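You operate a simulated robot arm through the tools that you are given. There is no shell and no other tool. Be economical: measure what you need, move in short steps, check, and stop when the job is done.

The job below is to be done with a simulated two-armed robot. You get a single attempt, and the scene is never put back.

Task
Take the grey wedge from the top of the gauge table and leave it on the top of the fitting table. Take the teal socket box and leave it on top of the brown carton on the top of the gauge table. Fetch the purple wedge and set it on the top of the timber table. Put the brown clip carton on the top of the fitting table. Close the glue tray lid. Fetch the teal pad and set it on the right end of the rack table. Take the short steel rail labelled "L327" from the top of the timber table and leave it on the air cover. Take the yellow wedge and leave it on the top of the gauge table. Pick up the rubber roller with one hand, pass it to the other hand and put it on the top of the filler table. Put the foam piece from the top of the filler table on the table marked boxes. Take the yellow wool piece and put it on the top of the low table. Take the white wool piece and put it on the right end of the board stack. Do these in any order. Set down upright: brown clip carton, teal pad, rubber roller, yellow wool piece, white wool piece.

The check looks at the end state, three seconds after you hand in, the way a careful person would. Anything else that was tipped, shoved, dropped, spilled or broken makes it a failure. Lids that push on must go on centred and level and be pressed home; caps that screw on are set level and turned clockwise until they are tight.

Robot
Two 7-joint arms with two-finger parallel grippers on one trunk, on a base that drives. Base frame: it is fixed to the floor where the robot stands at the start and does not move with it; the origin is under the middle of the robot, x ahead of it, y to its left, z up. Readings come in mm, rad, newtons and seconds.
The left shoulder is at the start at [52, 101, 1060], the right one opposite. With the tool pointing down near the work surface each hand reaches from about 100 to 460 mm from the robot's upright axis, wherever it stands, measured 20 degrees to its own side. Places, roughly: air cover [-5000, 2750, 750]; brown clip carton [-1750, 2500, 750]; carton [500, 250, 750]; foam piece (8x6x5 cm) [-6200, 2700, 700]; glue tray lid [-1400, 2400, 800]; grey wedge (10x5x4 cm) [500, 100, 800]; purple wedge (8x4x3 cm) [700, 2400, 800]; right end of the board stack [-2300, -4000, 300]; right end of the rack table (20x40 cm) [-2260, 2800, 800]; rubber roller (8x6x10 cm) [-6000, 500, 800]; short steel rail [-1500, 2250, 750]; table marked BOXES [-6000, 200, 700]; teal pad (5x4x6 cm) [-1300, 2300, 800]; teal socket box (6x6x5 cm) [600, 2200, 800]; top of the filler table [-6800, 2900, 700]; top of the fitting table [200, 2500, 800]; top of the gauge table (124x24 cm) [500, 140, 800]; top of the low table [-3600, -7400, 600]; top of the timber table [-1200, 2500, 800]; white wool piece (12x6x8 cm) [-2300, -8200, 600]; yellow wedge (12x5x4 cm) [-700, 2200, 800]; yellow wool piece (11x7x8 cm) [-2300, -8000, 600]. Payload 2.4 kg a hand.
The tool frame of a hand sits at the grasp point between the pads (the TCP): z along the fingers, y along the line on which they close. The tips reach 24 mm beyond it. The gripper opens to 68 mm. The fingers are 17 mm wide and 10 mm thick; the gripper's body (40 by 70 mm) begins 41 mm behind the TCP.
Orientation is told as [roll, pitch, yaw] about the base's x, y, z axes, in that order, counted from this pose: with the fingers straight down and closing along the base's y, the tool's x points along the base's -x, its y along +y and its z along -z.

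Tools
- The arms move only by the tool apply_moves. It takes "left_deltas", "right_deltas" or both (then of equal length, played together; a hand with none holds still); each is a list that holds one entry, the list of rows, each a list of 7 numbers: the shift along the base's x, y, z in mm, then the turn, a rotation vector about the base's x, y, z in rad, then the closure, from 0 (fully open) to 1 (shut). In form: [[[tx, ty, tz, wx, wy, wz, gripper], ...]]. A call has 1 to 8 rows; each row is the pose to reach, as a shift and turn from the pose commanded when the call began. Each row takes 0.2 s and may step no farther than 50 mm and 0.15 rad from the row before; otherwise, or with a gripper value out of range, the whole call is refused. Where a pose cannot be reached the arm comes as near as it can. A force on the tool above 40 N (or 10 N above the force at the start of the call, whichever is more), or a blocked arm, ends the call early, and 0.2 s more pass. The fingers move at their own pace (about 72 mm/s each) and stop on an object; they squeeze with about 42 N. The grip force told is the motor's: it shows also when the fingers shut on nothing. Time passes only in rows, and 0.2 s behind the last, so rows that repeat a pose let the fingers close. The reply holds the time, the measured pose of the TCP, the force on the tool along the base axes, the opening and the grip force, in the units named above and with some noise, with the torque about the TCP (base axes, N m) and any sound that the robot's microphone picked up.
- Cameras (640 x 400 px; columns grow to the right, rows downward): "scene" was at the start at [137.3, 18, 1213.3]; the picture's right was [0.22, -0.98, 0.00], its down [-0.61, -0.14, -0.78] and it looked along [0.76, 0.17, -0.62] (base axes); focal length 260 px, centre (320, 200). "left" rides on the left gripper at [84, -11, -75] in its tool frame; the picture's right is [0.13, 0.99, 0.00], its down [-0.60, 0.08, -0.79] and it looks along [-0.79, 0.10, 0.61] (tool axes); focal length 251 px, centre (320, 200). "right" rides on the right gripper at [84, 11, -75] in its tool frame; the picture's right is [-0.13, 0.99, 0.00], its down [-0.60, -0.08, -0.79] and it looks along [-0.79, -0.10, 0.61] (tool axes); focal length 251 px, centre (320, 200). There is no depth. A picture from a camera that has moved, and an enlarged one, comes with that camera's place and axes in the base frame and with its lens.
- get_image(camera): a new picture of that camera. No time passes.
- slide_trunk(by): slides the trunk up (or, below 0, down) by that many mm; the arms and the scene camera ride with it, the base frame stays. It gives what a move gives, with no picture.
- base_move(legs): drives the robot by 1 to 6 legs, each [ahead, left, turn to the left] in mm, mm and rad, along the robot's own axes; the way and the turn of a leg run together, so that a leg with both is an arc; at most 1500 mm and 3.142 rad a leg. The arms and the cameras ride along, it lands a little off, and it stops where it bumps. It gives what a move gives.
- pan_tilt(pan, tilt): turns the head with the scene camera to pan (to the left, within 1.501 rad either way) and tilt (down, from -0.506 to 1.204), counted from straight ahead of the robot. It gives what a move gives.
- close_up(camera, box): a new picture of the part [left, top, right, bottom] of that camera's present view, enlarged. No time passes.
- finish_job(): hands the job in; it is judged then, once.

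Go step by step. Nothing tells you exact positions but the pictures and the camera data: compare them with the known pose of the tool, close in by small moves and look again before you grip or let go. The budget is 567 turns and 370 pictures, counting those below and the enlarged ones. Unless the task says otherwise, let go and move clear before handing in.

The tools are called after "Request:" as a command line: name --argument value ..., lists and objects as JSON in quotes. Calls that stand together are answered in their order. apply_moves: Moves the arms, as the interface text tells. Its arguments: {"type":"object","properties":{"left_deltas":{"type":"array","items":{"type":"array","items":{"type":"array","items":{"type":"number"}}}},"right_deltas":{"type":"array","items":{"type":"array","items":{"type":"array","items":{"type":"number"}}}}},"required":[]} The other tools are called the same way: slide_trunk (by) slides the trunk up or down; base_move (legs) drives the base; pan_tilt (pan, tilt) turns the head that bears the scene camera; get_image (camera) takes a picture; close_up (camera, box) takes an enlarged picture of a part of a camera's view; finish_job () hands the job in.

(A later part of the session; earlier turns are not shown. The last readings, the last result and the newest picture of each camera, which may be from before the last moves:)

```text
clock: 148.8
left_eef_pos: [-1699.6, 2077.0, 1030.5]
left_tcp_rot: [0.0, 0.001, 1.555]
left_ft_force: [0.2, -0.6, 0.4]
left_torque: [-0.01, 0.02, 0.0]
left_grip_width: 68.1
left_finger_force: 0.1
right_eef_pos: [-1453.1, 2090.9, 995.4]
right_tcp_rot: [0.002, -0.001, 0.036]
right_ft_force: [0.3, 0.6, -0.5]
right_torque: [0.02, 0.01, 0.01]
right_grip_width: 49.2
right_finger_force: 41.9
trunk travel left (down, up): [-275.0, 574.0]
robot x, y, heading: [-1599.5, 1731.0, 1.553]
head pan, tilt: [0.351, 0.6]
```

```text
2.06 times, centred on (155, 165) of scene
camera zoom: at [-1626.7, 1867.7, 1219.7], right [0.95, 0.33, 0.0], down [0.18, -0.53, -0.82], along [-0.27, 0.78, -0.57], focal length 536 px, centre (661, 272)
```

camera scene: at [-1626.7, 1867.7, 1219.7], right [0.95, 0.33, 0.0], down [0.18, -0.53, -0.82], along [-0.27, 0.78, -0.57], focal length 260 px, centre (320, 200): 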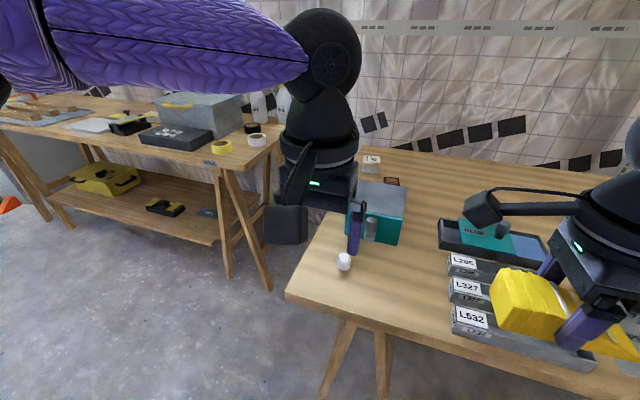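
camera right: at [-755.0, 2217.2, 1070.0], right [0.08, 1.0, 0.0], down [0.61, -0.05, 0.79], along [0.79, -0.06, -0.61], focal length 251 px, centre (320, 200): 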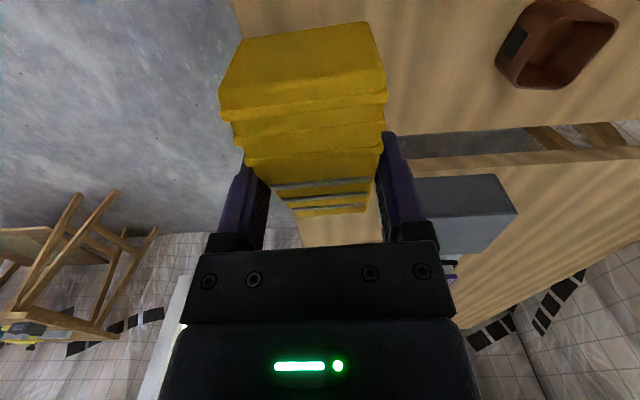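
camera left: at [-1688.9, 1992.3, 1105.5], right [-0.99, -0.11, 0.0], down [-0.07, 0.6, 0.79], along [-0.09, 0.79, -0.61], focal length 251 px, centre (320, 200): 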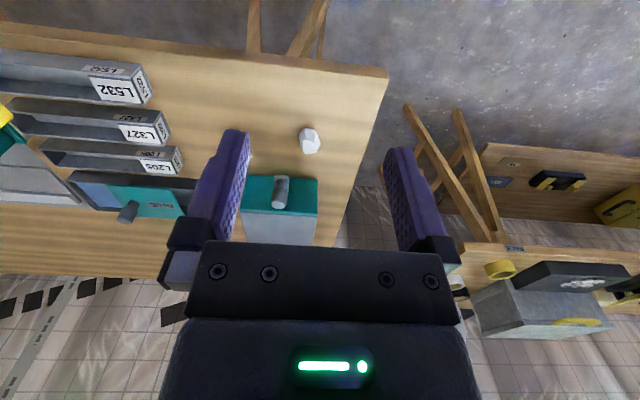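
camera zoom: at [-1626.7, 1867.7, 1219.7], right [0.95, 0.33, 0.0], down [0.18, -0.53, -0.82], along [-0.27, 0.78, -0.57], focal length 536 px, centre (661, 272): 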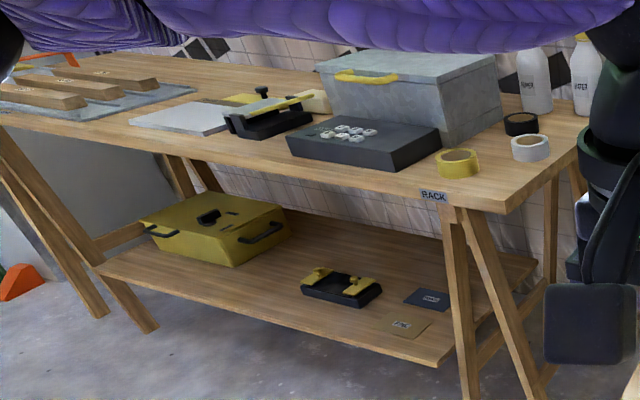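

The brown clip carton is behind the teal-fronted cabinet, at about (−1643, 2512). I'll reach it from the table's left end, facing +x, going round through the open gap.

Request:
base_move --legs '[[0, 470, 0], [0, 0, -1.553], [0, 480, 0]]'

Request:
pan_tilt --pan 0.3 --tilt 0.65

Request:
get_image --camera "scene"

Request:
get_image --camera "left"

```text
clock: 157.9
left_eef_pos: [-1706.6, 2321.6, 1030.1]
left_tcp_rot: [-0.002, 0.001, -0.016]
left_ft_force: [-0.6, 0.8, 0.0]
left_torque: [0.02, -0.01, -0.04]
left_grip_width: 67.9
left_finger_force: 0.0
right_eef_pos: [-1695.9, 2073.8, 995.6]
right_tcp_rot: [0.003, 0.0, -1.538]
right_ft_force: [0.7, 0.6, -0.8]
right_torque: [-0.03, 0.0, 0.04]
right_grip_width: 49.3
right_finger_force: 41.7
trunk travel left (down, up): [-275.0, 574.0]
robot x, y, heading: [-2057.8, 2218.3, -0.024]
head pan, tilt: [0.351, 0.6]
```

```text
clock: 158.5
left_eef_pos: [-1707.8, 2320.5, 1029.4]
left_tcp_rot: [-0.002, -0.001, -0.017]
left_ft_force: [0.7, -0.8, 0.2]
left_torque: [0.04, 0.01, -0.01]
left_grip_width: 67.9
left_finger_force: 0.1
right_eef_pos: [-1696.1, 2073.5, 994.5]
right_tcp_rot: [0.004, -0.001, -1.536]
right_ft_force: [-0.4, -0.1, -0.5]
right_torque: [0.01, 0.02, 0.02]
right_grip_width: 49.5
right_finger_force: 41.6
trunk travel left (down, up): [-275.0, 574.0]
robot x, y, heading: [-2052.9, 2218.4, -0.023]
head pan, tilt: [0.3, 0.649]
```

```text
276 pictures are left
camera scene: at [-1917.3, 2242.8, 1215.4], right [0.28, -0.96, 0.0], down [-0.58, -0.17, -0.8], along [0.77, 0.22, -0.6], focal length 260 px, centre (320, 200)
```

scene: 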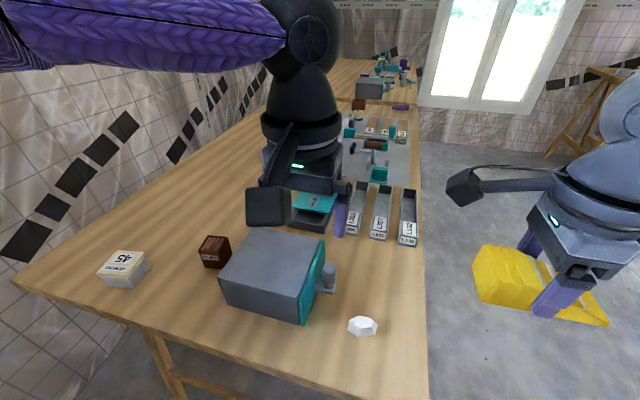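

```text
275 pictures are left
camera left: at [-1791.6, 2310.2, 1105.5], right [-0.11, 0.99, 0.0], down [0.61, 0.07, 0.79], along [0.79, 0.09, -0.61], focal length 251 px, centre (320, 200)
```

left: 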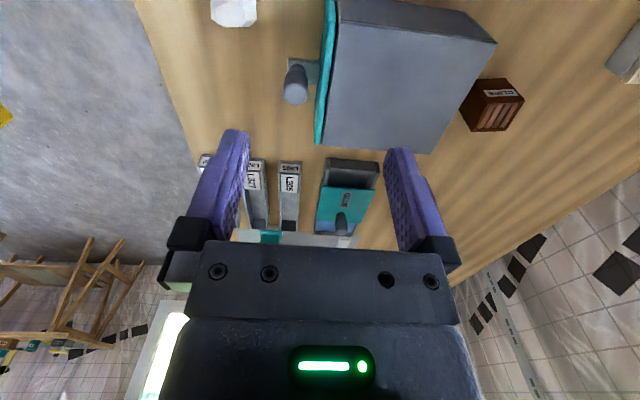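

Request:
close_up --camera "scene" --box '[90, 210, 250, 310]'

Request:
close_up --camera "left" --box '[400, 60, 560, 160]'

```text
4.00 times, centred on (170, 260) of scene
camera zoom: at [-1917.3, 2242.8, 1215.4], right [0.28, -0.96, 0.0], down [-0.58, -0.17, -0.8], along [0.77, 0.22, -0.6], focal length 1038 px, centre (920, -40)
```

zoom: 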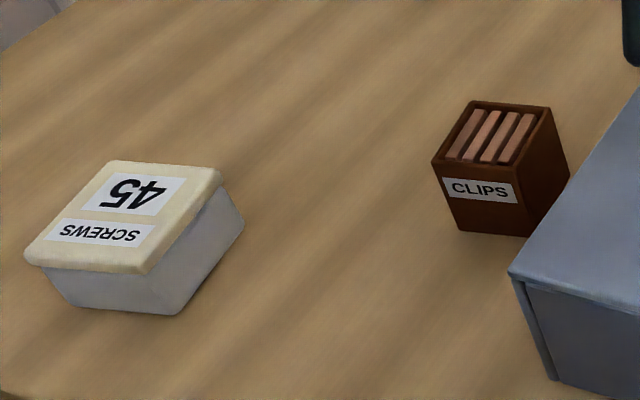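

```text
4.00 times, centred on (480, 110) of left
camera zoom: at [-1791.6, 2310.2, 1105.5], right [-0.11, 0.99, 0.0], down [0.61, 0.07, 0.79], along [0.79, 0.09, -0.61], focal length 1006 px, centre (-320, 560)
```

zoom: 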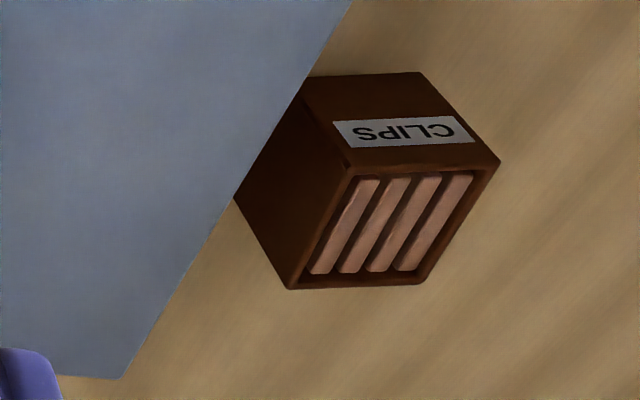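

The CLIPS carton top is at z ≈ 844, centre (−1638, 2539), turned +0.14 rad. I'll get the left shoulder closer by sidestepping left and turning right a bit.

Request:
base_move --legs '[[12, 65, 0], [0, 0, -0.55]]'

```text
clock: 161.1
left_eef_pos: [-1694.5, 2186.6, 1029.3]
left_tcp_rot: [0.0, 0.0, -0.575]
left_ft_force: [-0.3, -0.3, 0.3]
left_torque: [0.02, -0.02, -0.01]
left_grip_width: 67.8
left_finger_force: 0.0
right_eef_pos: [-1812.6, 1971.2, 994.2]
right_tcp_rot: [0.004, 0.0, -2.092]
right_ft_force: [0.9, 0.4, -1.3]
right_torque: [0.0, 0.02, -0.01]
right_grip_width: 49.4
right_finger_force: 42.2
trunk travel left (down, up): [-275.0, 574.0]
robot x, y, heading: [-2042.6, 2284.9, -0.576]
head pan, tilt: [0.3, 0.649]
```

Request:
apply_moves --left_deltas '[[[7, 44, 0, 0, 0, 0.09, 0], [14, 88, 0, 0, 0, 0.18, 0], [21, 132, 0, 0, 0, 0.27, 0], [28, 176, 0, 0, 0, 0.36, 0], [35, 220, 0, 0, 0, 0.45, 0], [42, 264, -5, 0, 0, 0.54, 0], [49, 308, -20, 0, 0, 0.63, 0], [56, 350, -45, 0, 0, 0.715, 0]]]'

Request:
pan_tilt --pan 0.9 --tilt 0.7

Request:
get_image --camera "scene"

Request:
get_image --camera "left"

```text
clock: 162.9
left_eef_pos: [-1637.8, 2537.8, 982.5]
left_tcp_rot: [0.0, -0.002, 0.14]
left_ft_force: [-0.1, 0.2, 0.0]
left_torque: [-0.02, 0.01, 0.04]
left_grip_width: 68.1
left_finger_force: 0.1
right_eef_pos: [-1814.5, 1972.1, 994.5]
right_tcp_rot: [0.004, 0.002, -2.091]
right_ft_force: [-0.6, 0.0, -0.8]
right_torque: [-0.02, -0.01, 0.01]
right_grip_width: 49.4
right_finger_force: 42.1
trunk travel left (down, up): [-275.0, 574.0]
robot x, y, heading: [-2038.7, 2284.6, -0.574]
head pan, tilt: [0.3, 0.649]
```

```text
clock: 163.9
left_eef_pos: [-1638.1, 2536.5, 982.5]
left_tcp_rot: [0.0, 0.0, 0.141]
left_ft_force: [0.2, -0.2, 0.0]
left_torque: [-0.01, -0.01, -0.03]
left_grip_width: 67.9
left_finger_force: 0.2
right_eef_pos: [-1813.4, 1971.3, 995.6]
right_tcp_rot: [0.003, 0.0, -2.093]
right_ft_force: [-0.1, 0.4, -0.5]
right_torque: [-0.01, 0.0, 0.05]
right_grip_width: 49.4
right_finger_force: 42.3
trunk travel left (down, up): [-275.0, 574.0]
robot x, y, heading: [-2040.9, 2289.0, -0.577]
head pan, tilt: [0.901, 0.7]
```

```text
272 pictures are left
camera scene: at [-1915.9, 2282.2, 1211.1], right [0.32, -0.95, 0.0], down [-0.61, -0.2, -0.76], along [0.73, 0.24, -0.64], focal length 260 px, centre (320, 200)
```

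scene: 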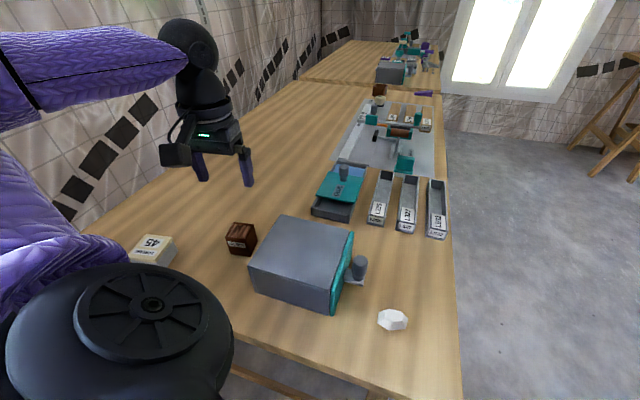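

```text
271 pictures are left
camera left: at [-1719.5, 2513.2, 1058.0], right [-0.27, 0.96, 0.0], down [0.59, 0.16, 0.79], along [0.76, 0.21, -0.61], focal length 251 px, centre (320, 200)
```

left: 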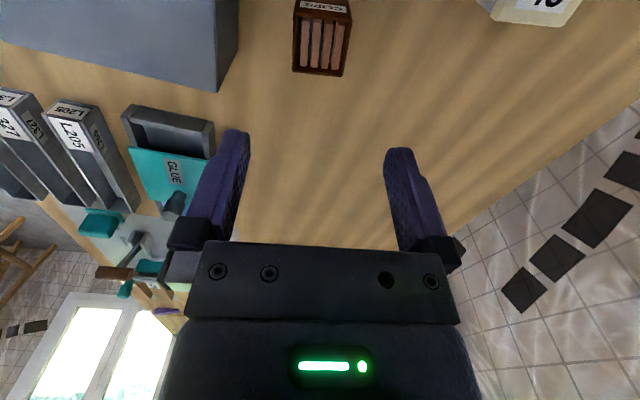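

Aligned over the carton. I'll descend in two stages.

Request:
apply_moves --left_deltas '[[[-1, 0, -40, 0, 0, 0, 0], [-2, 0, -80, 0, 0, 0, 0], [-2, 0, -105, 0, 0, 0, 0]]]'

Request:
get_image --camera "left"

Request:
close_up --camera "scene" --box '[160, 130, 320, 270]'

```text
clock: 164.7
left_eef_pos: [-1642.0, 2536.7, 876.6]
left_tcp_rot: [-0.003, -0.002, 0.141]
left_ft_force: [0.3, -0.4, 0.2]
left_torque: [-0.02, -0.01, 0.01]
left_grip_width: 68.1
left_finger_force: 0.1
right_eef_pos: [-1814.2, 1972.2, 994.8]
right_tcp_rot: [0.003, 0.0, -2.094]
right_ft_force: [0.2, -0.6, 0.2]
right_torque: [0.02, -0.02, 0.02]
right_grip_width: 49.3
right_finger_force: 42.0
trunk travel left (down, up): [-275.0, 574.0]
robot x, y, heading: [-2040.3, 2287.2, -0.58]
head pan, tilt: [0.901, 0.7]
```

```text
270 pictures are left
camera left: at [-1723.5, 2513.9, 951.8], right [-0.27, 0.96, 0.0], down [0.59, 0.16, 0.79], along [0.77, 0.21, -0.61], focal length 251 px, centre (320, 200)
```

left: 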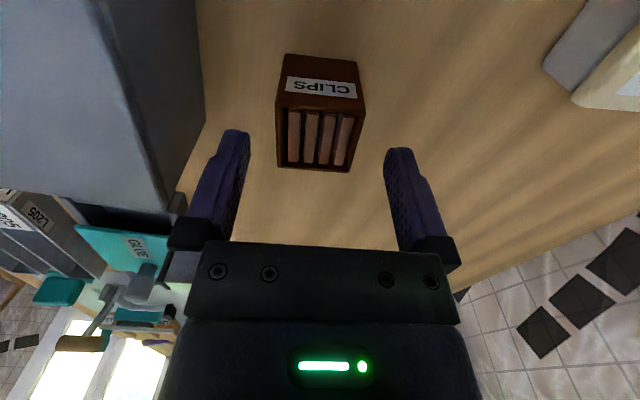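

```text
2.86 times, centred on (240, 200) of scene
camera zoom: at [-1915.8, 2282.3, 1211.0], right [0.32, -0.95, 0.0], down [-0.61, -0.2, -0.76], along [0.73, 0.24, -0.64], focal length 742 px, centre (549, 200)
```

zoom: 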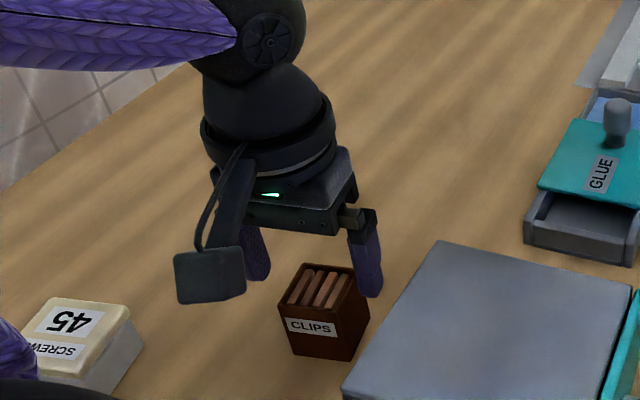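

Request:
apply_moves --left_deltas '[[[0, 0, -25, 0, 0, 0, 0], [0, 0, -47, 0, 0, 0, 0], [0, 0, -47, 0, 0, 0, 0.5], [0, 0, -47, 0, 0, 0, 1], [0, 0, -47, 0, 0, 0, 1], [0, 0, -47, 0, 0, 0, 1]]]'

Request:
get_image --camera "left"

```text
clock: 166.1
left_eef_pos: [-1639.8, 2537.8, 831.5]
left_tcp_rot: [-0.001, 0.001, 0.14]
left_ft_force: [-0.6, 0.5, -0.4]
left_torque: [0.02, -0.04, 0.0]
left_grip_width: 41.2
left_finger_force: 41.8
right_eef_pos: [-1814.2, 1971.2, 995.2]
right_tcp_rot: [0.003, 0.001, -2.092]
right_ft_force: [-0.1, -0.1, -1.6]
right_torque: [-0.03, 0.0, -0.01]
right_grip_width: 49.3
right_finger_force: 42.0
trunk travel left (down, up): [-275.0, 574.0]
robot x, y, heading: [-2038.6, 2285.1, -0.576]
head pan, tilt: [0.901, 0.7]
```

```text
268 pictures are left
camera left: at [-1721.5, 2514.6, 907.3], right [-0.27, 0.96, 0.0], down [0.59, 0.16, 0.79], along [0.76, 0.21, -0.61], focal length 251 px, centre (320, 200)
```

left: 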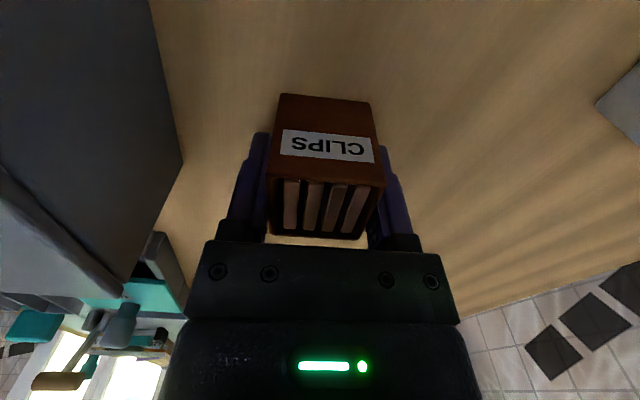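

Carton gripped at 41 mm. I'll lift, then retract the way I came.

Request:
apply_moves --left_deltas '[[[0, 0, 30, 0, 0, 0, 1], [0, 0, 75, 0, 0, 0, 1], [0, 0, 120, 0, 0, 0, 1], [0, 0, 165, 0, 0, 0, 1], [-5, -10, 190, 0, 0, -0.05, 1]]]'

Request:
apply_moves --left_deltas '[[[-7, -44, 0, 0, 0, -0.09, 1], [-14, -88, 0, 0, 0, -0.18, 1], [-21, -132, 0, 0, 0, -0.27, 1], [-28, -176, 0, 0, 0, -0.36, 1], [-35, -220, 0, 0, 0, -0.45, 1], [-42, -264, 5, 0, 0, -0.54, 1], [-49, -308, 5, 0, 0, -0.63, 1], [-56, -340, 5, 0, 0, -0.66, 1]]]'

Request:
get_image --camera "left"

```text
clock: 167.3
left_eef_pos: [-1647.1, 2526.7, 1023.3]
left_tcp_rot: [0.001, 0.0, 0.091]
left_ft_force: [-0.9, 0.3, -1.7]
left_torque: [0.01, -0.01, -0.03]
left_grip_width: 41.5
left_finger_force: 42.4
right_eef_pos: [-1813.5, 1972.3, 994.7]
right_tcp_rot: [0.004, -0.001, -2.095]
right_ft_force: [-0.2, 0.3, -0.9]
right_torque: [0.01, 0.0, 0.02]
right_grip_width: 49.3
right_finger_force: 41.7
trunk travel left (down, up): [-275.0, 574.0]
robot x, y, heading: [-2040.3, 2282.7, -0.576]
head pan, tilt: [0.901, 0.7]
```

```text
clock: 169.1
left_eef_pos: [-1702.2, 2185.6, 1028.3]
left_tcp_rot: [-0.003, 0.0, -0.571]
left_ft_force: [-0.2, 0.2, -0.4]
left_torque: [-0.03, 0.0, 0.02]
left_grip_width: 41.7
left_finger_force: 42.1
right_eef_pos: [-1813.8, 1970.8, 994.8]
right_tcp_rot: [0.003, 0.001, -2.092]
right_ft_force: [-0.1, -0.2, -0.8]
right_torque: [-0.01, -0.01, 0.0]
right_grip_width: 49.4
right_finger_force: 42.1
trunk travel left (down, up): [-275.0, 574.0]
robot x, y, heading: [-2039.7, 2286.1, -0.58]
head pan, tilt: [0.901, 0.7]
```

```text
267 pictures are left
camera left: at [-1778.2, 2220.7, 1103.3], right [0.43, 0.9, 0.0], down [0.55, -0.26, 0.79], along [0.72, -0.34, -0.61], focal length 251 px, centre (320, 200)
```

left: 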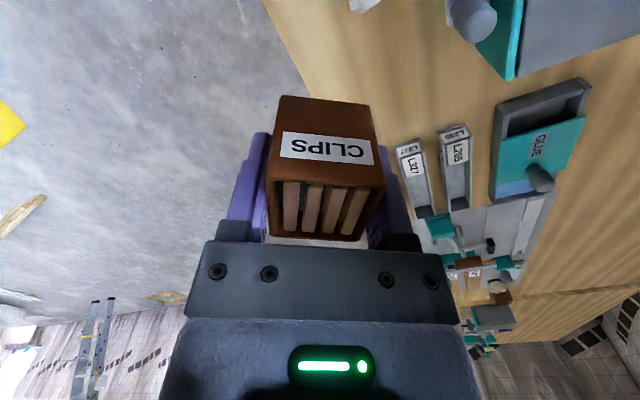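

Now I'll drive to the fitting table, staying clear of the tables.

Request:
base_move --legs '[[0, 0, 0.58], [0, -570, 0], [0, 0, 1.571], [0, -1500, 0], [0, -760, 0]]'

Request:
pan_tilt --pan 0.1 --tilt 0.65

Request:
get_image --camera "scene"

```text
clock: 188.4
left_eef_pos: [80.4, 2057.4, 1027.6]
left_tcp_rot: [-0.001, -0.001, 1.587]
left_ft_force: [0.4, -0.1, -0.7]
left_torque: [-0.03, 0.01, 0.0]
left_grip_width: 41.5
left_finger_force: 41.9
right_eef_pos: [319.7, 2083.1, 994.5]
right_tcp_rot: [0.002, 0.001, 0.063]
right_ft_force: [-1.1, 0.4, -0.5]
right_torque: [0.0, 0.0, -0.01]
right_grip_width: 49.4
right_finger_force: 42.0
trunk travel left (down, up): [-275.0, 574.0]
robot x, y, heading: [181.0, 1720.8, 1.579]
head pan, tilt: [0.901, 0.7]
```

```text
clock: 189.5
left_eef_pos: [79.1, 2058.9, 1028.0]
left_tcp_rot: [0.0, 0.001, 1.587]
left_ft_force: [0.2, -0.3, -0.8]
left_torque: [-0.02, -0.02, 0.0]
left_grip_width: 41.5
left_finger_force: 41.9
right_eef_pos: [321.2, 2082.6, 995.1]
right_tcp_rot: [0.004, -0.001, 0.062]
right_ft_force: [0.2, 0.5, -1.0]
right_torque: [0.02, 0.02, -0.03]
right_grip_width: 49.0
right_finger_force: 41.6
trunk travel left (down, up): [-275.0, 574.0]
robot x, y, heading: [187.8, 1718.7, 1.58]
head pan, tilt: [0.099, 0.649]
```

```text
266 pictures are left
camera scene: at [173.9, 1859.9, 1215.4], right [0.99, 0.11, 0.0], down [0.07, -0.6, -0.8], along [-0.09, 0.79, -0.6], focal length 260 px, centre (320, 200)
```

scene: 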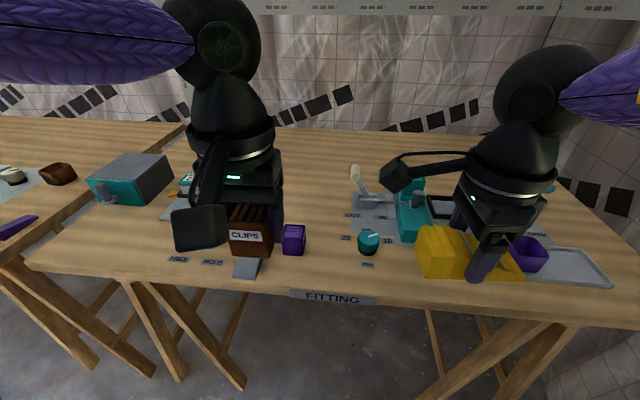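

I'll place the carton at about (155, 2195), in the gap between the purple box and the dial. Driving in.

Request:
base_move --legs '[[0, -72, -0.009], [135, 0, 0]]'

Request:
get_image --camera "scene"

Request:
get_image --camera "left"

```text
clock: 191.4
left_eef_pos: [155.7, 2198.3, 1028.6]
left_tcp_rot: [0.0, 0.001, 1.576]
left_ft_force: [0.4, 0.4, -1.3]
left_torque: [0.0, -0.01, -0.02]
left_grip_width: 41.6
left_finger_force: 41.5
right_eef_pos: [395.6, 2220.7, 994.4]
right_tcp_rot: [0.003, 0.0, 0.052]
right_ft_force: [0.4, -0.4, -0.9]
right_torque: [0.03, 0.02, 0.01]
right_grip_width: 49.3
right_finger_force: 41.9
trunk travel left (down, up): [-275.0, 574.0]
robot x, y, heading: [253.4, 1857.2, 1.569]
head pan, tilt: [0.099, 0.649]
```

```text
265 pictures are left
camera scene: at [247.1, 1999.7, 1215.3], right [1.0, 0.1, 0.0], down [0.06, -0.6, -0.8], along [-0.08, 0.79, -0.61], focal length 260 px, centre (320, 200)
```

scene: 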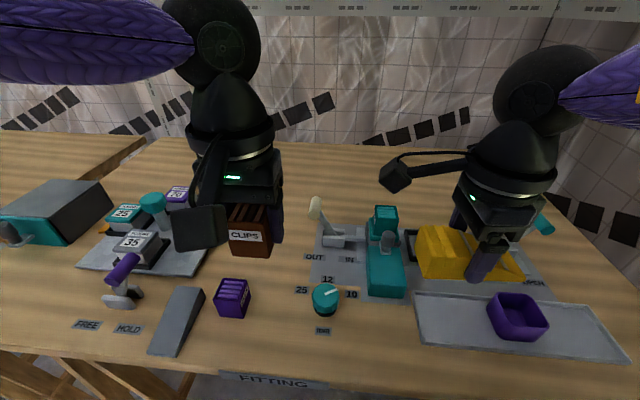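

```text
264 pictures are left
camera left: at [166.7, 2114.3, 1103.4], right [-0.99, -0.14, 0.0], down [-0.08, 0.6, 0.79], along [-0.11, 0.79, -0.61], focal length 251 px, centre (320, 200)
```

left: 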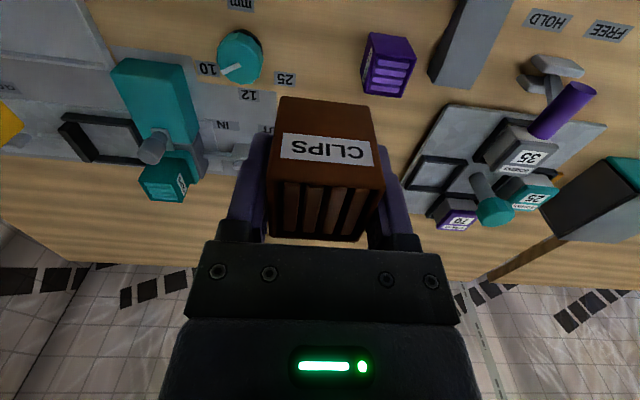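

Request:
apply_moves --left_deltas '[[[0, 0, -45, 0, 0, 0, 1], [0, 0, -90, 0, 0, 0, 1], [0, 0, -135, 0, 0, 0, 1], [0, 0, -170, 0, 0, 0, 1], [0, 0, -186, 0, 0, 0, 1]]]'

Request:
close_up --camera "scene" --box '[180, 220, 360, 345]'

```text
clock: 192.6
left_eef_pos: [154.1, 2199.8, 842.7]
left_tcp_rot: [-0.001, 0.0, 1.577]
left_ft_force: [0.6, -0.1, -0.2]
left_torque: [0.01, 0.02, -0.01]
left_grip_width: 41.5
left_finger_force: 41.8
right_eef_pos: [395.5, 2221.1, 994.0]
right_tcp_rot: [0.004, 0.001, 0.054]
right_ft_force: [0.0, -0.3, -0.6]
right_torque: [-0.02, 0.0, 0.0]
right_grip_width: 49.0
right_finger_force: 42.1
trunk travel left (down, up): [-275.0, 574.0]
robot x, y, heading: [257.5, 1861.2, 1.572]
head pan, tilt: [0.099, 0.649]
```

```text
3.20 times, centred on (270, 282) of scene
camera zoom: at [247.0, 1999.4, 1215.4], right [1.0, 0.1, 0.0], down [0.06, -0.6, -0.8], along [-0.08, 0.79, -0.6], focal length 830 px, centre (480, -64)
```

zoom: 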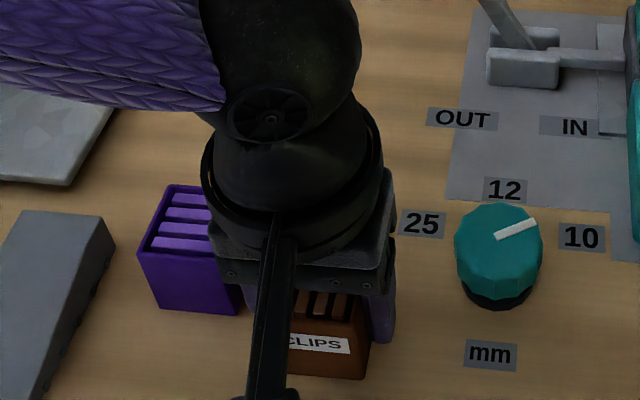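

Request:
apply_moves --left_deltas '[[[8, -2, -4, 0, 0, 0, 1], [8, -2, -8, 0, 0, 0, 1], [8, -2, -9.5, 0, 0, 0, 1], [8, -2, -11, 0, 0, 0, 1], [8, -2, -11, 0, 0, 0, 1]]]'

```text
clock: 193.8
left_eef_pos: [161.7, 2195.8, 832.0]
left_tcp_rot: [-0.003, -0.002, 1.576]
left_ft_force: [0.3, -0.6, -2.3]
left_torque: [-0.01, -0.04, 0.03]
left_grip_width: 41.6
left_finger_force: 42.0
right_eef_pos: [395.5, 2220.8, 994.5]
right_tcp_rot: [0.003, -0.001, 0.052]
right_ft_force: [-0.3, -0.1, -1.0]
right_torque: [0.0, -0.01, -0.01]
right_grip_width: 49.4
right_finger_force: 42.1
trunk travel left (down, up): [-275.0, 574.0]
robot x, y, heading: [254.7, 1858.8, 1.574]
head pan, tilt: [0.099, 0.649]
```

Request:
apply_moves --left_deltas '[[[0, 0, -1, 0, 0, 0, 1], [0, 0, -2, 0, 0, 0, 1], [0, 0, -2, 0, 0, 0, 1]]]'

```text
clock: 194.6
left_eef_pos: [162.1, 2195.7, 832.5]
left_tcp_rot: [-0.002, 0.001, 1.577]
left_ft_force: [0.2, -0.3, -1.3]
left_torque: [0.04, 0.0, -0.03]
left_grip_width: 41.6
left_finger_force: 41.8
left hand out of reach, approached as far as the arm can: row 2
right_eef_pos: [396.5, 2221.1, 994.5]
right_tcp_rot: [0.003, 0.002, 0.053]
right_ft_force: [0.6, 0.3, -1.1]
right_torque: [-0.01, 0.01, -0.04]
right_grip_width: 49.4
right_finger_force: 41.8
trunk travel left (down, up): [-275.0, 574.0]
robot x, y, heading: [258.2, 1860.5, 1.574]
head pan, tilt: [0.099, 0.649]
```

Request:
apply_moves --left_deltas '[[[0, -5, 0, 0, 0, 0, 1], [0, -8, -1, 0, 0, 0, 1], [0, -8, -2, 0, 0, 0, 1], [0, -8, -2, 0, 0, 0, 1]]]'

```text
clock: 195.6
left_eef_pos: [162.4, 2188.6, 830.1]
left_tcp_rot: [-0.004, -0.004, 1.576]
left_ft_force: [2.0, 11.9, 30.5]
left_torque: [0.16, 0.12, -0.04]
left_grip_width: 41.9
left_finger_force: 41.5
right_eef_pos: [397.1, 2220.1, 994.1]
right_tcp_rot: [0.005, 0.001, 0.053]
right_ft_force: [0.3, -0.6, -1.5]
right_torque: [0.01, 0.0, 0.01]
right_grip_width: 49.3
right_finger_force: 41.7
trunk travel left (down, up): [-275.0, 574.0]
robot x, y, heading: [252.6, 1856.7, 1.565]
head pan, tilt: [0.099, 0.649]
```

Request:
apply_moves --left_deltas '[[[0, 0, 1, 0, 0, 0, 1], [0, 0, 1, 0, 0, 0, 0.2], [0, 0, 1, 0, 0, 0, 0.2], [0, 0, 30, 0, 0, 0, 0.2], [0, 0, 75, 0, 0, 0, 0.2], [0, 0, 120, 0, 0, 0, 0], [0, 0, 165, 0, 0, 0, 0]]]'

Request:
get_image --camera "left"

Request:
get_image --camera "scene"

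```text
clock: 197.2
left_eef_pos: [159.4, 2188.4, 993.1]
left_tcp_rot: [-0.003, 0.0, 1.576]
left_ft_force: [0.2, 0.0, 0.0]
left_torque: [0.03, 0.03, 0.02]
left_grip_width: 67.7
left_finger_force: 0.0
right_eef_pos: [395.2, 2220.4, 994.5]
right_tcp_rot: [0.004, -0.001, 0.052]
right_ft_force: [1.0, 0.4, -1.1]
right_torque: [0.0, 0.04, 0.04]
right_grip_width: 49.5
right_finger_force: 42.0
trunk travel left (down, up): [-275.0, 574.0]
robot x, y, heading: [257.4, 1858.1, 1.57]
head pan, tilt: [0.099, 0.649]
```

```text
262 pictures are left
camera left: at [172.1, 2104.7, 1068.9], right [-0.99, -0.13, 0.0], down [-0.08, 0.6, 0.79], along [-0.11, 0.79, -0.61], focal length 251 px, centre (320, 200)
```

left: 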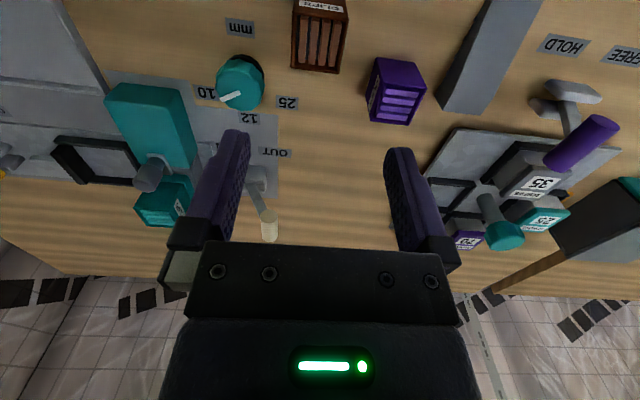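

```text
261 pictures are left
camera scene: at [247.1, 1999.2, 1215.4], right [1.0, 0.1, 0.0], down [0.06, -0.6, -0.8], along [-0.08, 0.79, -0.6], focal length 260 px, centre (320, 200)
```

scene: 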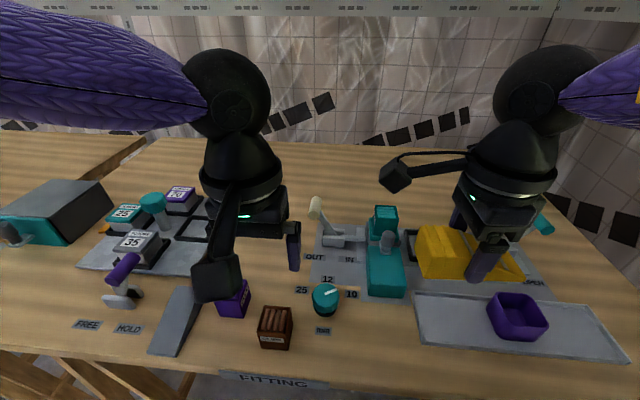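

The clip carton stands upright on the fitting table. Now the yellow wedge goes to the gauge table.

Request:
apply_moves --left_deltas '[[[0, 0, 40, 0, 0, 0, 0]]]'

Request:
base_move --legs '[[-140, 0, 0], [0, 440, 0], [0, 0, -1.571], [0, -1430, 0], [230, 0, 0]]'

Request:
pan_tilt --pan -0.2 --tilt 0.7

Request:
get_image --camera "scene"

```text
clock: 197.6
left_eef_pos: [159.3, 2188.9, 1033.0]
left_tcp_rot: [0.0, 0.0, 1.576]
left_ft_force: [1.1, 0.1, -0.2]
left_torque: [-0.01, -0.01, 0.05]
left_grip_width: 68.1
left_finger_force: 0.1
right_eef_pos: [395.5, 2221.7, 994.4]
right_tcp_rot: [0.004, 0.0, 0.051]
right_ft_force: [0.1, 0.4, -0.4]
right_torque: [0.0, 0.0, 0.0]
right_grip_width: 49.2
right_finger_force: 41.9
trunk travel left (down, up): [-275.0, 574.0]
robot x, y, heading: [256.3, 1863.5, 1.572]
head pan, tilt: [0.099, 0.649]
```

```text
clock: 213.3
left_eef_pos: [410.1, 326.1, 1033.9]
left_tcp_rot: [0.0, 0.0, 0.012]
left_ft_force: [0.6, 0.0, -0.1]
left_torque: [0.02, -0.02, 0.01]
left_grip_width: 67.9
left_finger_force: 0.1
right_eef_pos: [442.7, 89.5, 995.2]
right_tcp_rot: [0.003, 0.001, -1.511]
right_ft_force: [0.4, 1.1, 0.4]
right_torque: [-0.02, 0.03, -0.01]
right_grip_width: 49.3
right_finger_force: 41.9
trunk travel left (down, up): [-275.0, 574.0]
robot x, y, heading: [78.6, 228.4, 0.001]
head pan, tilt: [0.099, 0.649]
```

```text
clock: 214.1
left_eef_pos: [409.5, 326.0, 1033.4]
left_tcp_rot: [0.001, -0.001, 0.011]
left_ft_force: [0.4, -0.3, 0.5]
left_torque: [-0.03, 0.0, -0.02]
left_grip_width: 67.9
left_finger_force: 0.0
right_eef_pos: [443.1, 90.2, 994.6]
right_tcp_rot: [0.001, -0.001, -1.51]
right_ft_force: [-0.4, 0.7, -1.0]
right_torque: [-0.01, 0.01, 0.0]
right_grip_width: 49.1
right_finger_force: 41.9
trunk travel left (down, up): [-275.0, 574.0]
robot x, y, heading: [84.0, 226.7, 0.005]
head pan, tilt: [-0.201, 0.7]
```

```text
260 pictures are left
camera scene: at [217.7, 210.7, 1211.1], right [-0.2, -0.98, 0.0], down [-0.63, 0.13, -0.76], along [0.75, -0.15, -0.64], focal length 260 px, centre (320, 200)
```

scene: 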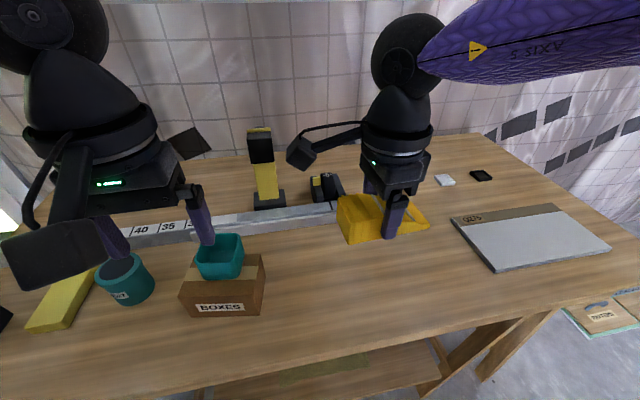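

There's clear table under the wedge at (445, 90). I'll lower it here.

Request:
apply_moves --right_deltas '[[[5, 0, -45, 0, 0, 0, 1], [10, 5, -90, 0, 0, 0, 1], [10, 10, -130, 0, 0, 0, 1], [10, 10, -155, 0, 0, 0, 1], [10, 10, -160, 0, 0, 0, 1]]]'

Request:
apply_moves --right_deltas '[[[0, 0, -1, 0, 0, 0, 1], [0, 0, -2, 0, 0, 0, 1], [0, 0, -3, 0, 0, 0, 1], [0, 0, -3, 0, 0, 0, 1]]]'

Request:
close_up --camera "scene" --box '[300, 150, 460, 290]'

```text
clock: 215.3
left_eef_pos: [410.2, 326.2, 1032.5]
left_tcp_rot: [0.0, 0.0, 0.012]
left_ft_force: [1.0, -0.3, -0.9]
left_torque: [0.0, 0.04, 0.03]
left_grip_width: 67.9
left_finger_force: 0.0
right_eef_pos: [451.2, 98.3, 835.9]
right_tcp_rot: [0.004, -0.001, -1.511]
right_ft_force: [0.1, 0.7, -0.5]
right_torque: [0.0, 0.01, 0.01]
right_grip_width: 49.0
right_finger_force: 41.5
trunk travel left (down, up): [-275.0, 574.0]
robot x, y, heading: [78.4, 222.9, 0.002]
head pan, tilt: [-0.201, 0.7]
```

```text
clock: 216.3
left_eef_pos: [409.8, 326.5, 1033.6]
left_tcp_rot: [-0.001, -0.001, 0.012]
left_ft_force: [-0.4, 0.4, -0.3]
left_torque: [0.0, 0.01, -0.02]
left_grip_width: 68.1
left_finger_force: 0.0
right_eef_pos: [451.8, 97.6, 833.7]
right_tcp_rot: [0.007, 0.0, -1.515]
right_ft_force: [1.6, -3.5, 17.2]
right_torque: [0.36, 0.41, 0.08]
right_grip_width: 49.5
right_finger_force: 41.4
trunk travel left (down, up): [-275.0, 574.0]
robot x, y, heading: [80.8, 232.3, 0.005]
head pan, tilt: [-0.201, 0.7]
```

```text
2.86 times, centred on (380, 220) of scene
camera zoom: at [216.9, 210.4, 1211.3], right [-0.2, -0.98, 0.0], down [-0.63, 0.13, -0.77], along [0.75, -0.15, -0.64], focal length 742 px, centre (149, 143)
```

zoom: 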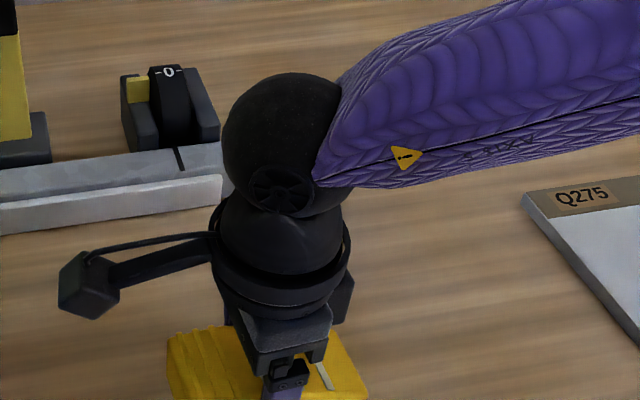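

Request:
apply_moves --right_deltas '[[[0, 0, -1, 0, 0, 0, 1], [0, 0, -1, 0, 0, 0, 0.1], [0, 0, -1, 0, 0, 0, 0.1], [0, 0, 30, 0, 0, 0, 0.1], [0, 0, 75, 0, 0, 0, 0], [0, 0, 120, 0, 0, 0, 0], [0, 0, 165, 0, 0, 0, 0]]]'

Request:
get_image --camera "scene"

```text
clock: 217.9
left_eef_pos: [409.4, 326.0, 1033.8]
left_tcp_rot: [0.0, 0.0, 0.012]
left_ft_force: [0.1, 0.2, -0.6]
left_torque: [-0.02, 0.0, -0.03]
left_grip_width: 68.1
left_finger_force: 0.0
right_eef_pos: [452.7, 94.9, 997.8]
right_tcp_rot: [0.002, 0.001, -1.512]
right_ft_force: [-0.6, -0.1, -0.4]
right_torque: [0.0, 0.01, 0.01]
right_grip_width: 67.7
right_finger_force: 0.1
trunk travel left (down, up): [-275.0, 574.0]
robot x, y, heading: [79.6, 227.1, 0.004]
head pan, tilt: [-0.201, 0.7]
```

```text
258 pictures are left
camera scene: at [217.6, 210.7, 1211.1], right [-0.2, -0.98, 0.0], down [-0.63, 0.13, -0.76], along [0.75, -0.15, -0.64], focal length 260 px, centre (320, 200)
```

scene: 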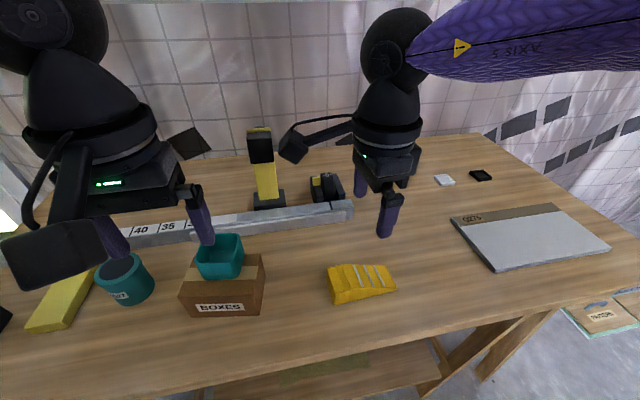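

The yellow wedge is down. Next stop is the timber table for the glue lid, teal pad and rail L327; I'll straighten the right hand and drive.

Request:
apply_moves --right_deltas '[[[0, 0, 5, 0, 0, 0.15, 0], [0, 0, 10, 0, 0, 0.3, 0], [0, 0, 15, 0, 0, 0.45, 0], [0, 0, 20, 0, 0, 0.6, 0], [0, 0, 25, 0, 0, 0.75, 0], [0, 0, 30, 0, 0, 0.9, 0], [0, 0, 35, 0, 0, 1.05, 0], [0, 0, 40, 0, 0, 1.2, 0]]]'

Request:
apply_moves --right_deltas '[[[0, 0, 0, 0, 0, 0.15, 0], [0, 0, 0, 0, 0, 0.3, 0]]]'

Request:
base_move --legs '[[-260, 0, 0], [0, 0, 1.566], [1480, 0, 0], [0, 1130, 0]]'

Request:
pan_tilt --pan 0.1 --tilt 0.65

Request:
get_image --camera "scene"

```text
clock: 219.7
left_eef_pos: [410.9, 327.3, 1033.9]
left_tcp_rot: [-0.001, 0.0, 0.013]
left_ft_force: [-0.2, -0.4, -0.6]
left_torque: [-0.01, 0.03, 0.02]
left_grip_width: 67.9
left_finger_force: 0.0
right_eef_pos: [452.8, 99.7, 1037.5]
right_tcp_rot: [0.004, 0.0, -0.309]
right_ft_force: [0.1, -0.8, 0.0]
right_torque: [0.0, -0.02, 0.0]
right_grip_width: 68.2
right_finger_force: 0.1
trunk travel left (down, up): [-275.0, 574.0]
robot x, y, heading: [80.5, 232.9, 0.002]
head pan, tilt: [-0.201, 0.7]
```

```text
clock: 220.3
left_eef_pos: [410.6, 326.1, 1033.9]
left_tcp_rot: [-0.001, 0.0, 0.013]
left_ft_force: [-0.2, 0.6, -0.9]
left_torque: [-0.03, -0.03, 0.01]
left_grip_width: 68.2
left_finger_force: 0.0
right_eef_pos: [452.6, 99.3, 1037.2]
right_tcp_rot: [0.003, -0.001, -0.011]
right_ft_force: [-1.1, 0.9, 0.8]
right_torque: [0.0, 0.0, 0.01]
right_grip_width: 68.0
right_finger_force: 0.2
trunk travel left (down, up): [-275.0, 574.0]
robot x, y, heading: [78.4, 227.6, 0.005]
head pan, tilt: [-0.201, 0.7]
```

```text
clock: 238.5
left_eef_pos: [-1437.9, 2030.9, 1032.6]
left_tcp_rot: [-0.001, 0.0, 1.62]
left_ft_force: [-0.7, 0.1, 0.0]
left_torque: [0.01, -0.01, -0.01]
left_grip_width: 67.9
left_finger_force: 0.1
right_eef_pos: [-1210.7, 2082.3, 1037.4]
right_tcp_rot: [0.003, -0.001, 1.595]
right_ft_force: [0.4, 0.3, 0.0]
right_torque: [-0.01, 0.02, -0.03]
right_grip_width: 67.9
right_finger_force: 0.1
trunk travel left (down, up): [-275.0, 574.0]
robot x, y, heading: [-1326.8, 1708.5, 1.606]
head pan, tilt: [-0.201, 0.7]
```

```text
clock: 239.3
left_eef_pos: [-1437.3, 2031.7, 1033.2]
left_tcp_rot: [0.001, -0.001, 1.618]
left_ft_force: [0.2, -0.3, -0.4]
left_torque: [0.02, 0.0, -0.02]
left_grip_width: 67.8
left_finger_force: 0.0
right_eef_pos: [-1211.8, 2082.4, 1036.6]
right_tcp_rot: [0.005, -0.001, 1.592]
right_ft_force: [0.0, 0.2, 0.0]
right_torque: [0.01, -0.02, -0.02]
right_grip_width: 68.2
right_finger_force: 0.1
trunk travel left (down, up): [-275.0, 574.0]
robot x, y, heading: [-1324.9, 1703.5, 1.608]
head pan, tilt: [0.099, 0.649]
```

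```text
257 pictures are left
camera scene: at [-1341.1, 1844.4, 1215.4], right [0.99, 0.14, 0.0], down [0.08, -0.6, -0.8], along [-0.11, 0.79, -0.6], focal length 260 px, centre (320, 200)
```

scene: 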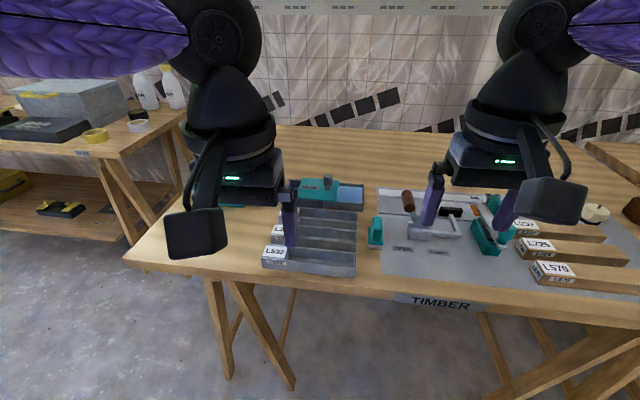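

Request:
close_up --camera "scene" --box '[240, 160, 420, 290]'

Request:
get_image --camera "left"

Request:
get_image --camera "right"

```text
3.08 times, centred on (330, 225) of scene
camera zoom: at [-1341.1, 1844.4, 1215.4], right [0.99, 0.14, 0.0], down [0.08, -0.6, -0.8], along [-0.11, 0.79, -0.6], focal length 798 px, centre (289, 123)
```

zoom: 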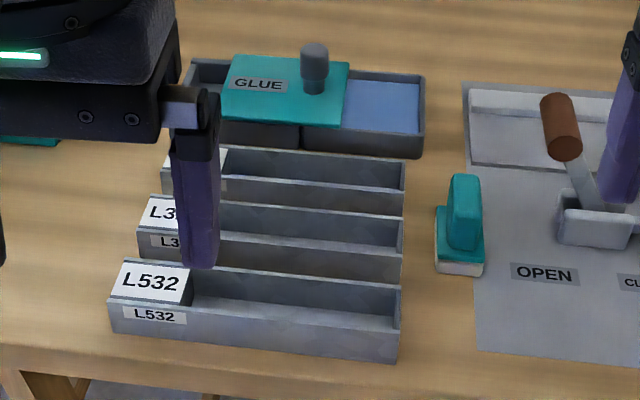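

```text
255 pictures are left
camera left: at [-1421.6, 1946.5, 1109.0], right [-0.98, -0.18, 0.0], down [-0.11, 0.6, 0.79], along [-0.14, 0.78, -0.61], focal length 251 px, centre (320, 200)
```

left: 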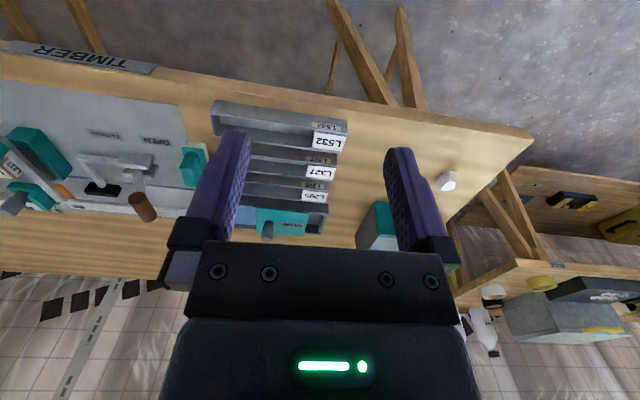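

```text
254 pictures are left
camera right: at [-1220.6, 1997.0, 1111.8], right [-0.99, 0.11, 0.0], down [0.07, 0.61, 0.79], along [0.08, 0.79, -0.61], focal length 251 px, centre (320, 200)
```

right: 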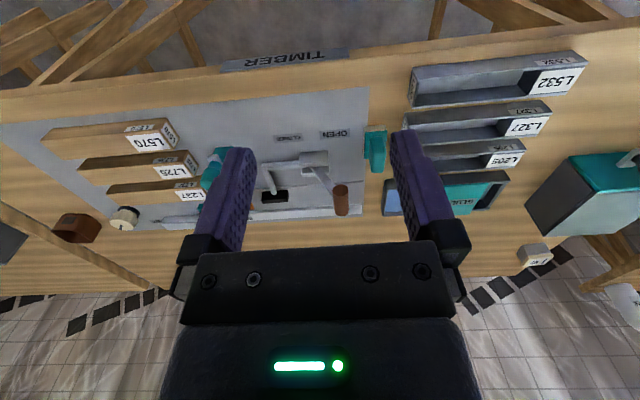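

The glue tray has a sliding lid with a knob at about (−1397, 2390, 852). It's half off the blue glue bay on the right, so closing means sliding it toward +x. I'll drive in, angle so the left shoulder is forward, and look closely.

Request:
base_move --legs '[[0, 0, -0.037], [160, -25, 0], [0, 0, -0.5]]'

Request:
pan_tilt --pan 0.6 --tilt 0.6

Request:
get_image --camera "scene"

Request:
get_image --camera "left"

```text
clock: 242.5
left_eef_pos: [-1229.3, 2201.1, 1034.6]
left_tcp_rot: [-0.001, 0.0, 1.081]
left_ft_force: [-0.6, -0.8, 0.2]
left_torque: [0.02, 0.03, 0.03]
left_grip_width: 68.0
left_finger_force: 0.1
right_eef_pos: [-1009.6, 2130.1, 1036.7]
right_tcp_rot: [0.003, 0.0, 1.056]
right_ft_force: [0.3, 0.2, 0.2]
right_torque: [0.02, 0.01, 0.01]
right_grip_width: 68.0
right_finger_force: 0.1
trunk travel left (down, up): [-275.0, 574.0]
robot x, y, heading: [-1301.2, 1864.5, 1.073]
head pan, tilt: [0.099, 0.649]
```

```text
clock: 243.5
left_eef_pos: [-1229.5, 2200.9, 1034.0]
left_tcp_rot: [0.0, 0.001, 1.081]
left_ft_force: [0.7, 0.6, -0.8]
left_torque: [0.04, 0.03, 0.0]
left_grip_width: 68.0
left_finger_force: 0.0
right_eef_pos: [-1009.9, 2129.6, 1037.5]
right_tcp_rot: [0.003, 0.0, 1.055]
right_ft_force: [-0.4, -1.0, 0.2]
right_torque: [0.02, 0.02, 0.03]
right_grip_width: 68.0
right_finger_force: 0.1
trunk travel left (down, up): [-275.0, 574.0]
robot x, y, heading: [-1302.7, 1863.4, 1.067]
head pan, tilt: [0.6, 0.6]
```

```text
253 pictures are left
camera scene: at [-1285.4, 1999.6, 1219.7], right [0.99, 0.1, 0.0], down [0.06, -0.56, -0.82], along [-0.08, 0.82, -0.57], focal length 260 px, centre (320, 200)
```

scene: 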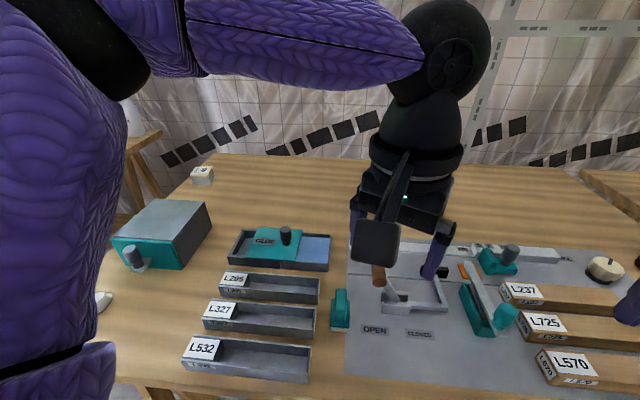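

```text
252 pictures are left
camera left: at [-1259.5, 2121.1, 1109.0], right [-0.94, 0.35, 0.0], down [0.21, 0.57, 0.79], along [0.28, 0.74, -0.61], focal length 251 px, centre (320, 200)
```

left: 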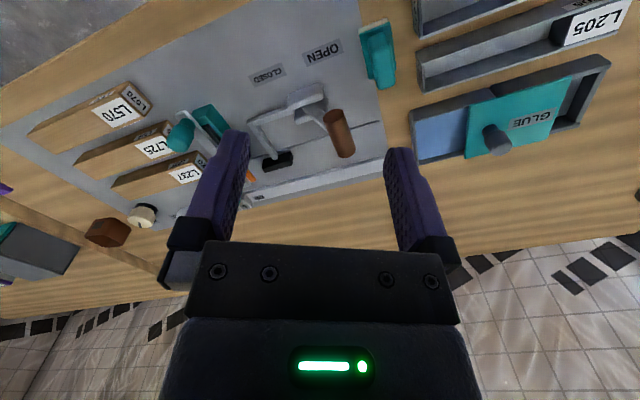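

Request:
close_up --camera "scene" --box '[220, 215, 350, 295]'

Request:
close_up --camera "left" --box '[400, 30, 630, 180]'

```text
4.92 times, centred on (285, 255) of scene
camera zoom: at [-1285.4, 1999.6, 1219.7], right [0.99, 0.1, 0.0], down [0.06, -0.56, -0.82], along [-0.08, 0.82, -0.57], focal length 1278 px, centre (492, -71)
```

zoom: 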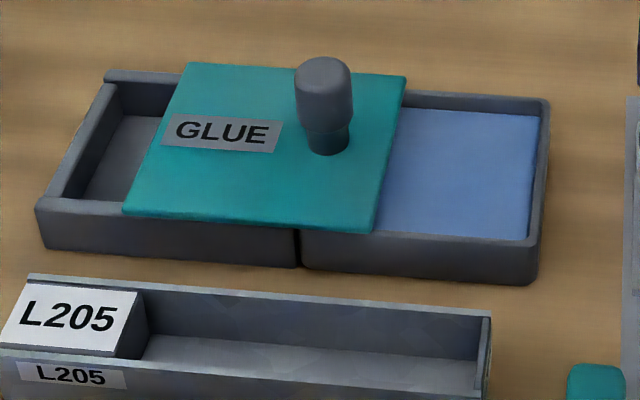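

```text
2.67 times, centred on (515, 105) of left
camera zoom: at [-1259.5, 2121.1, 1109.0], right [-0.94, 0.35, 0.0], down [0.21, 0.57, 0.79], along [0.28, 0.74, -0.61], focal length 670 px, centre (-200, 453)
```

zoom: 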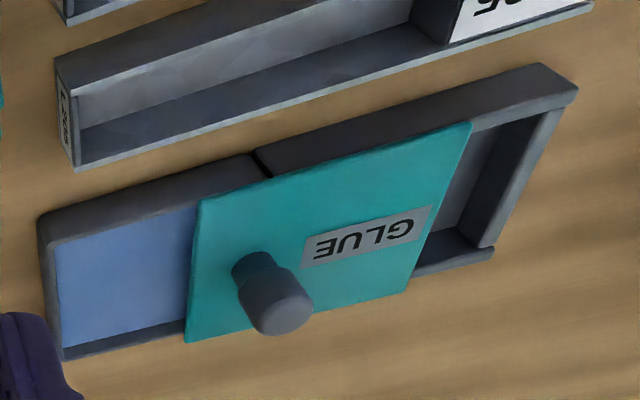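

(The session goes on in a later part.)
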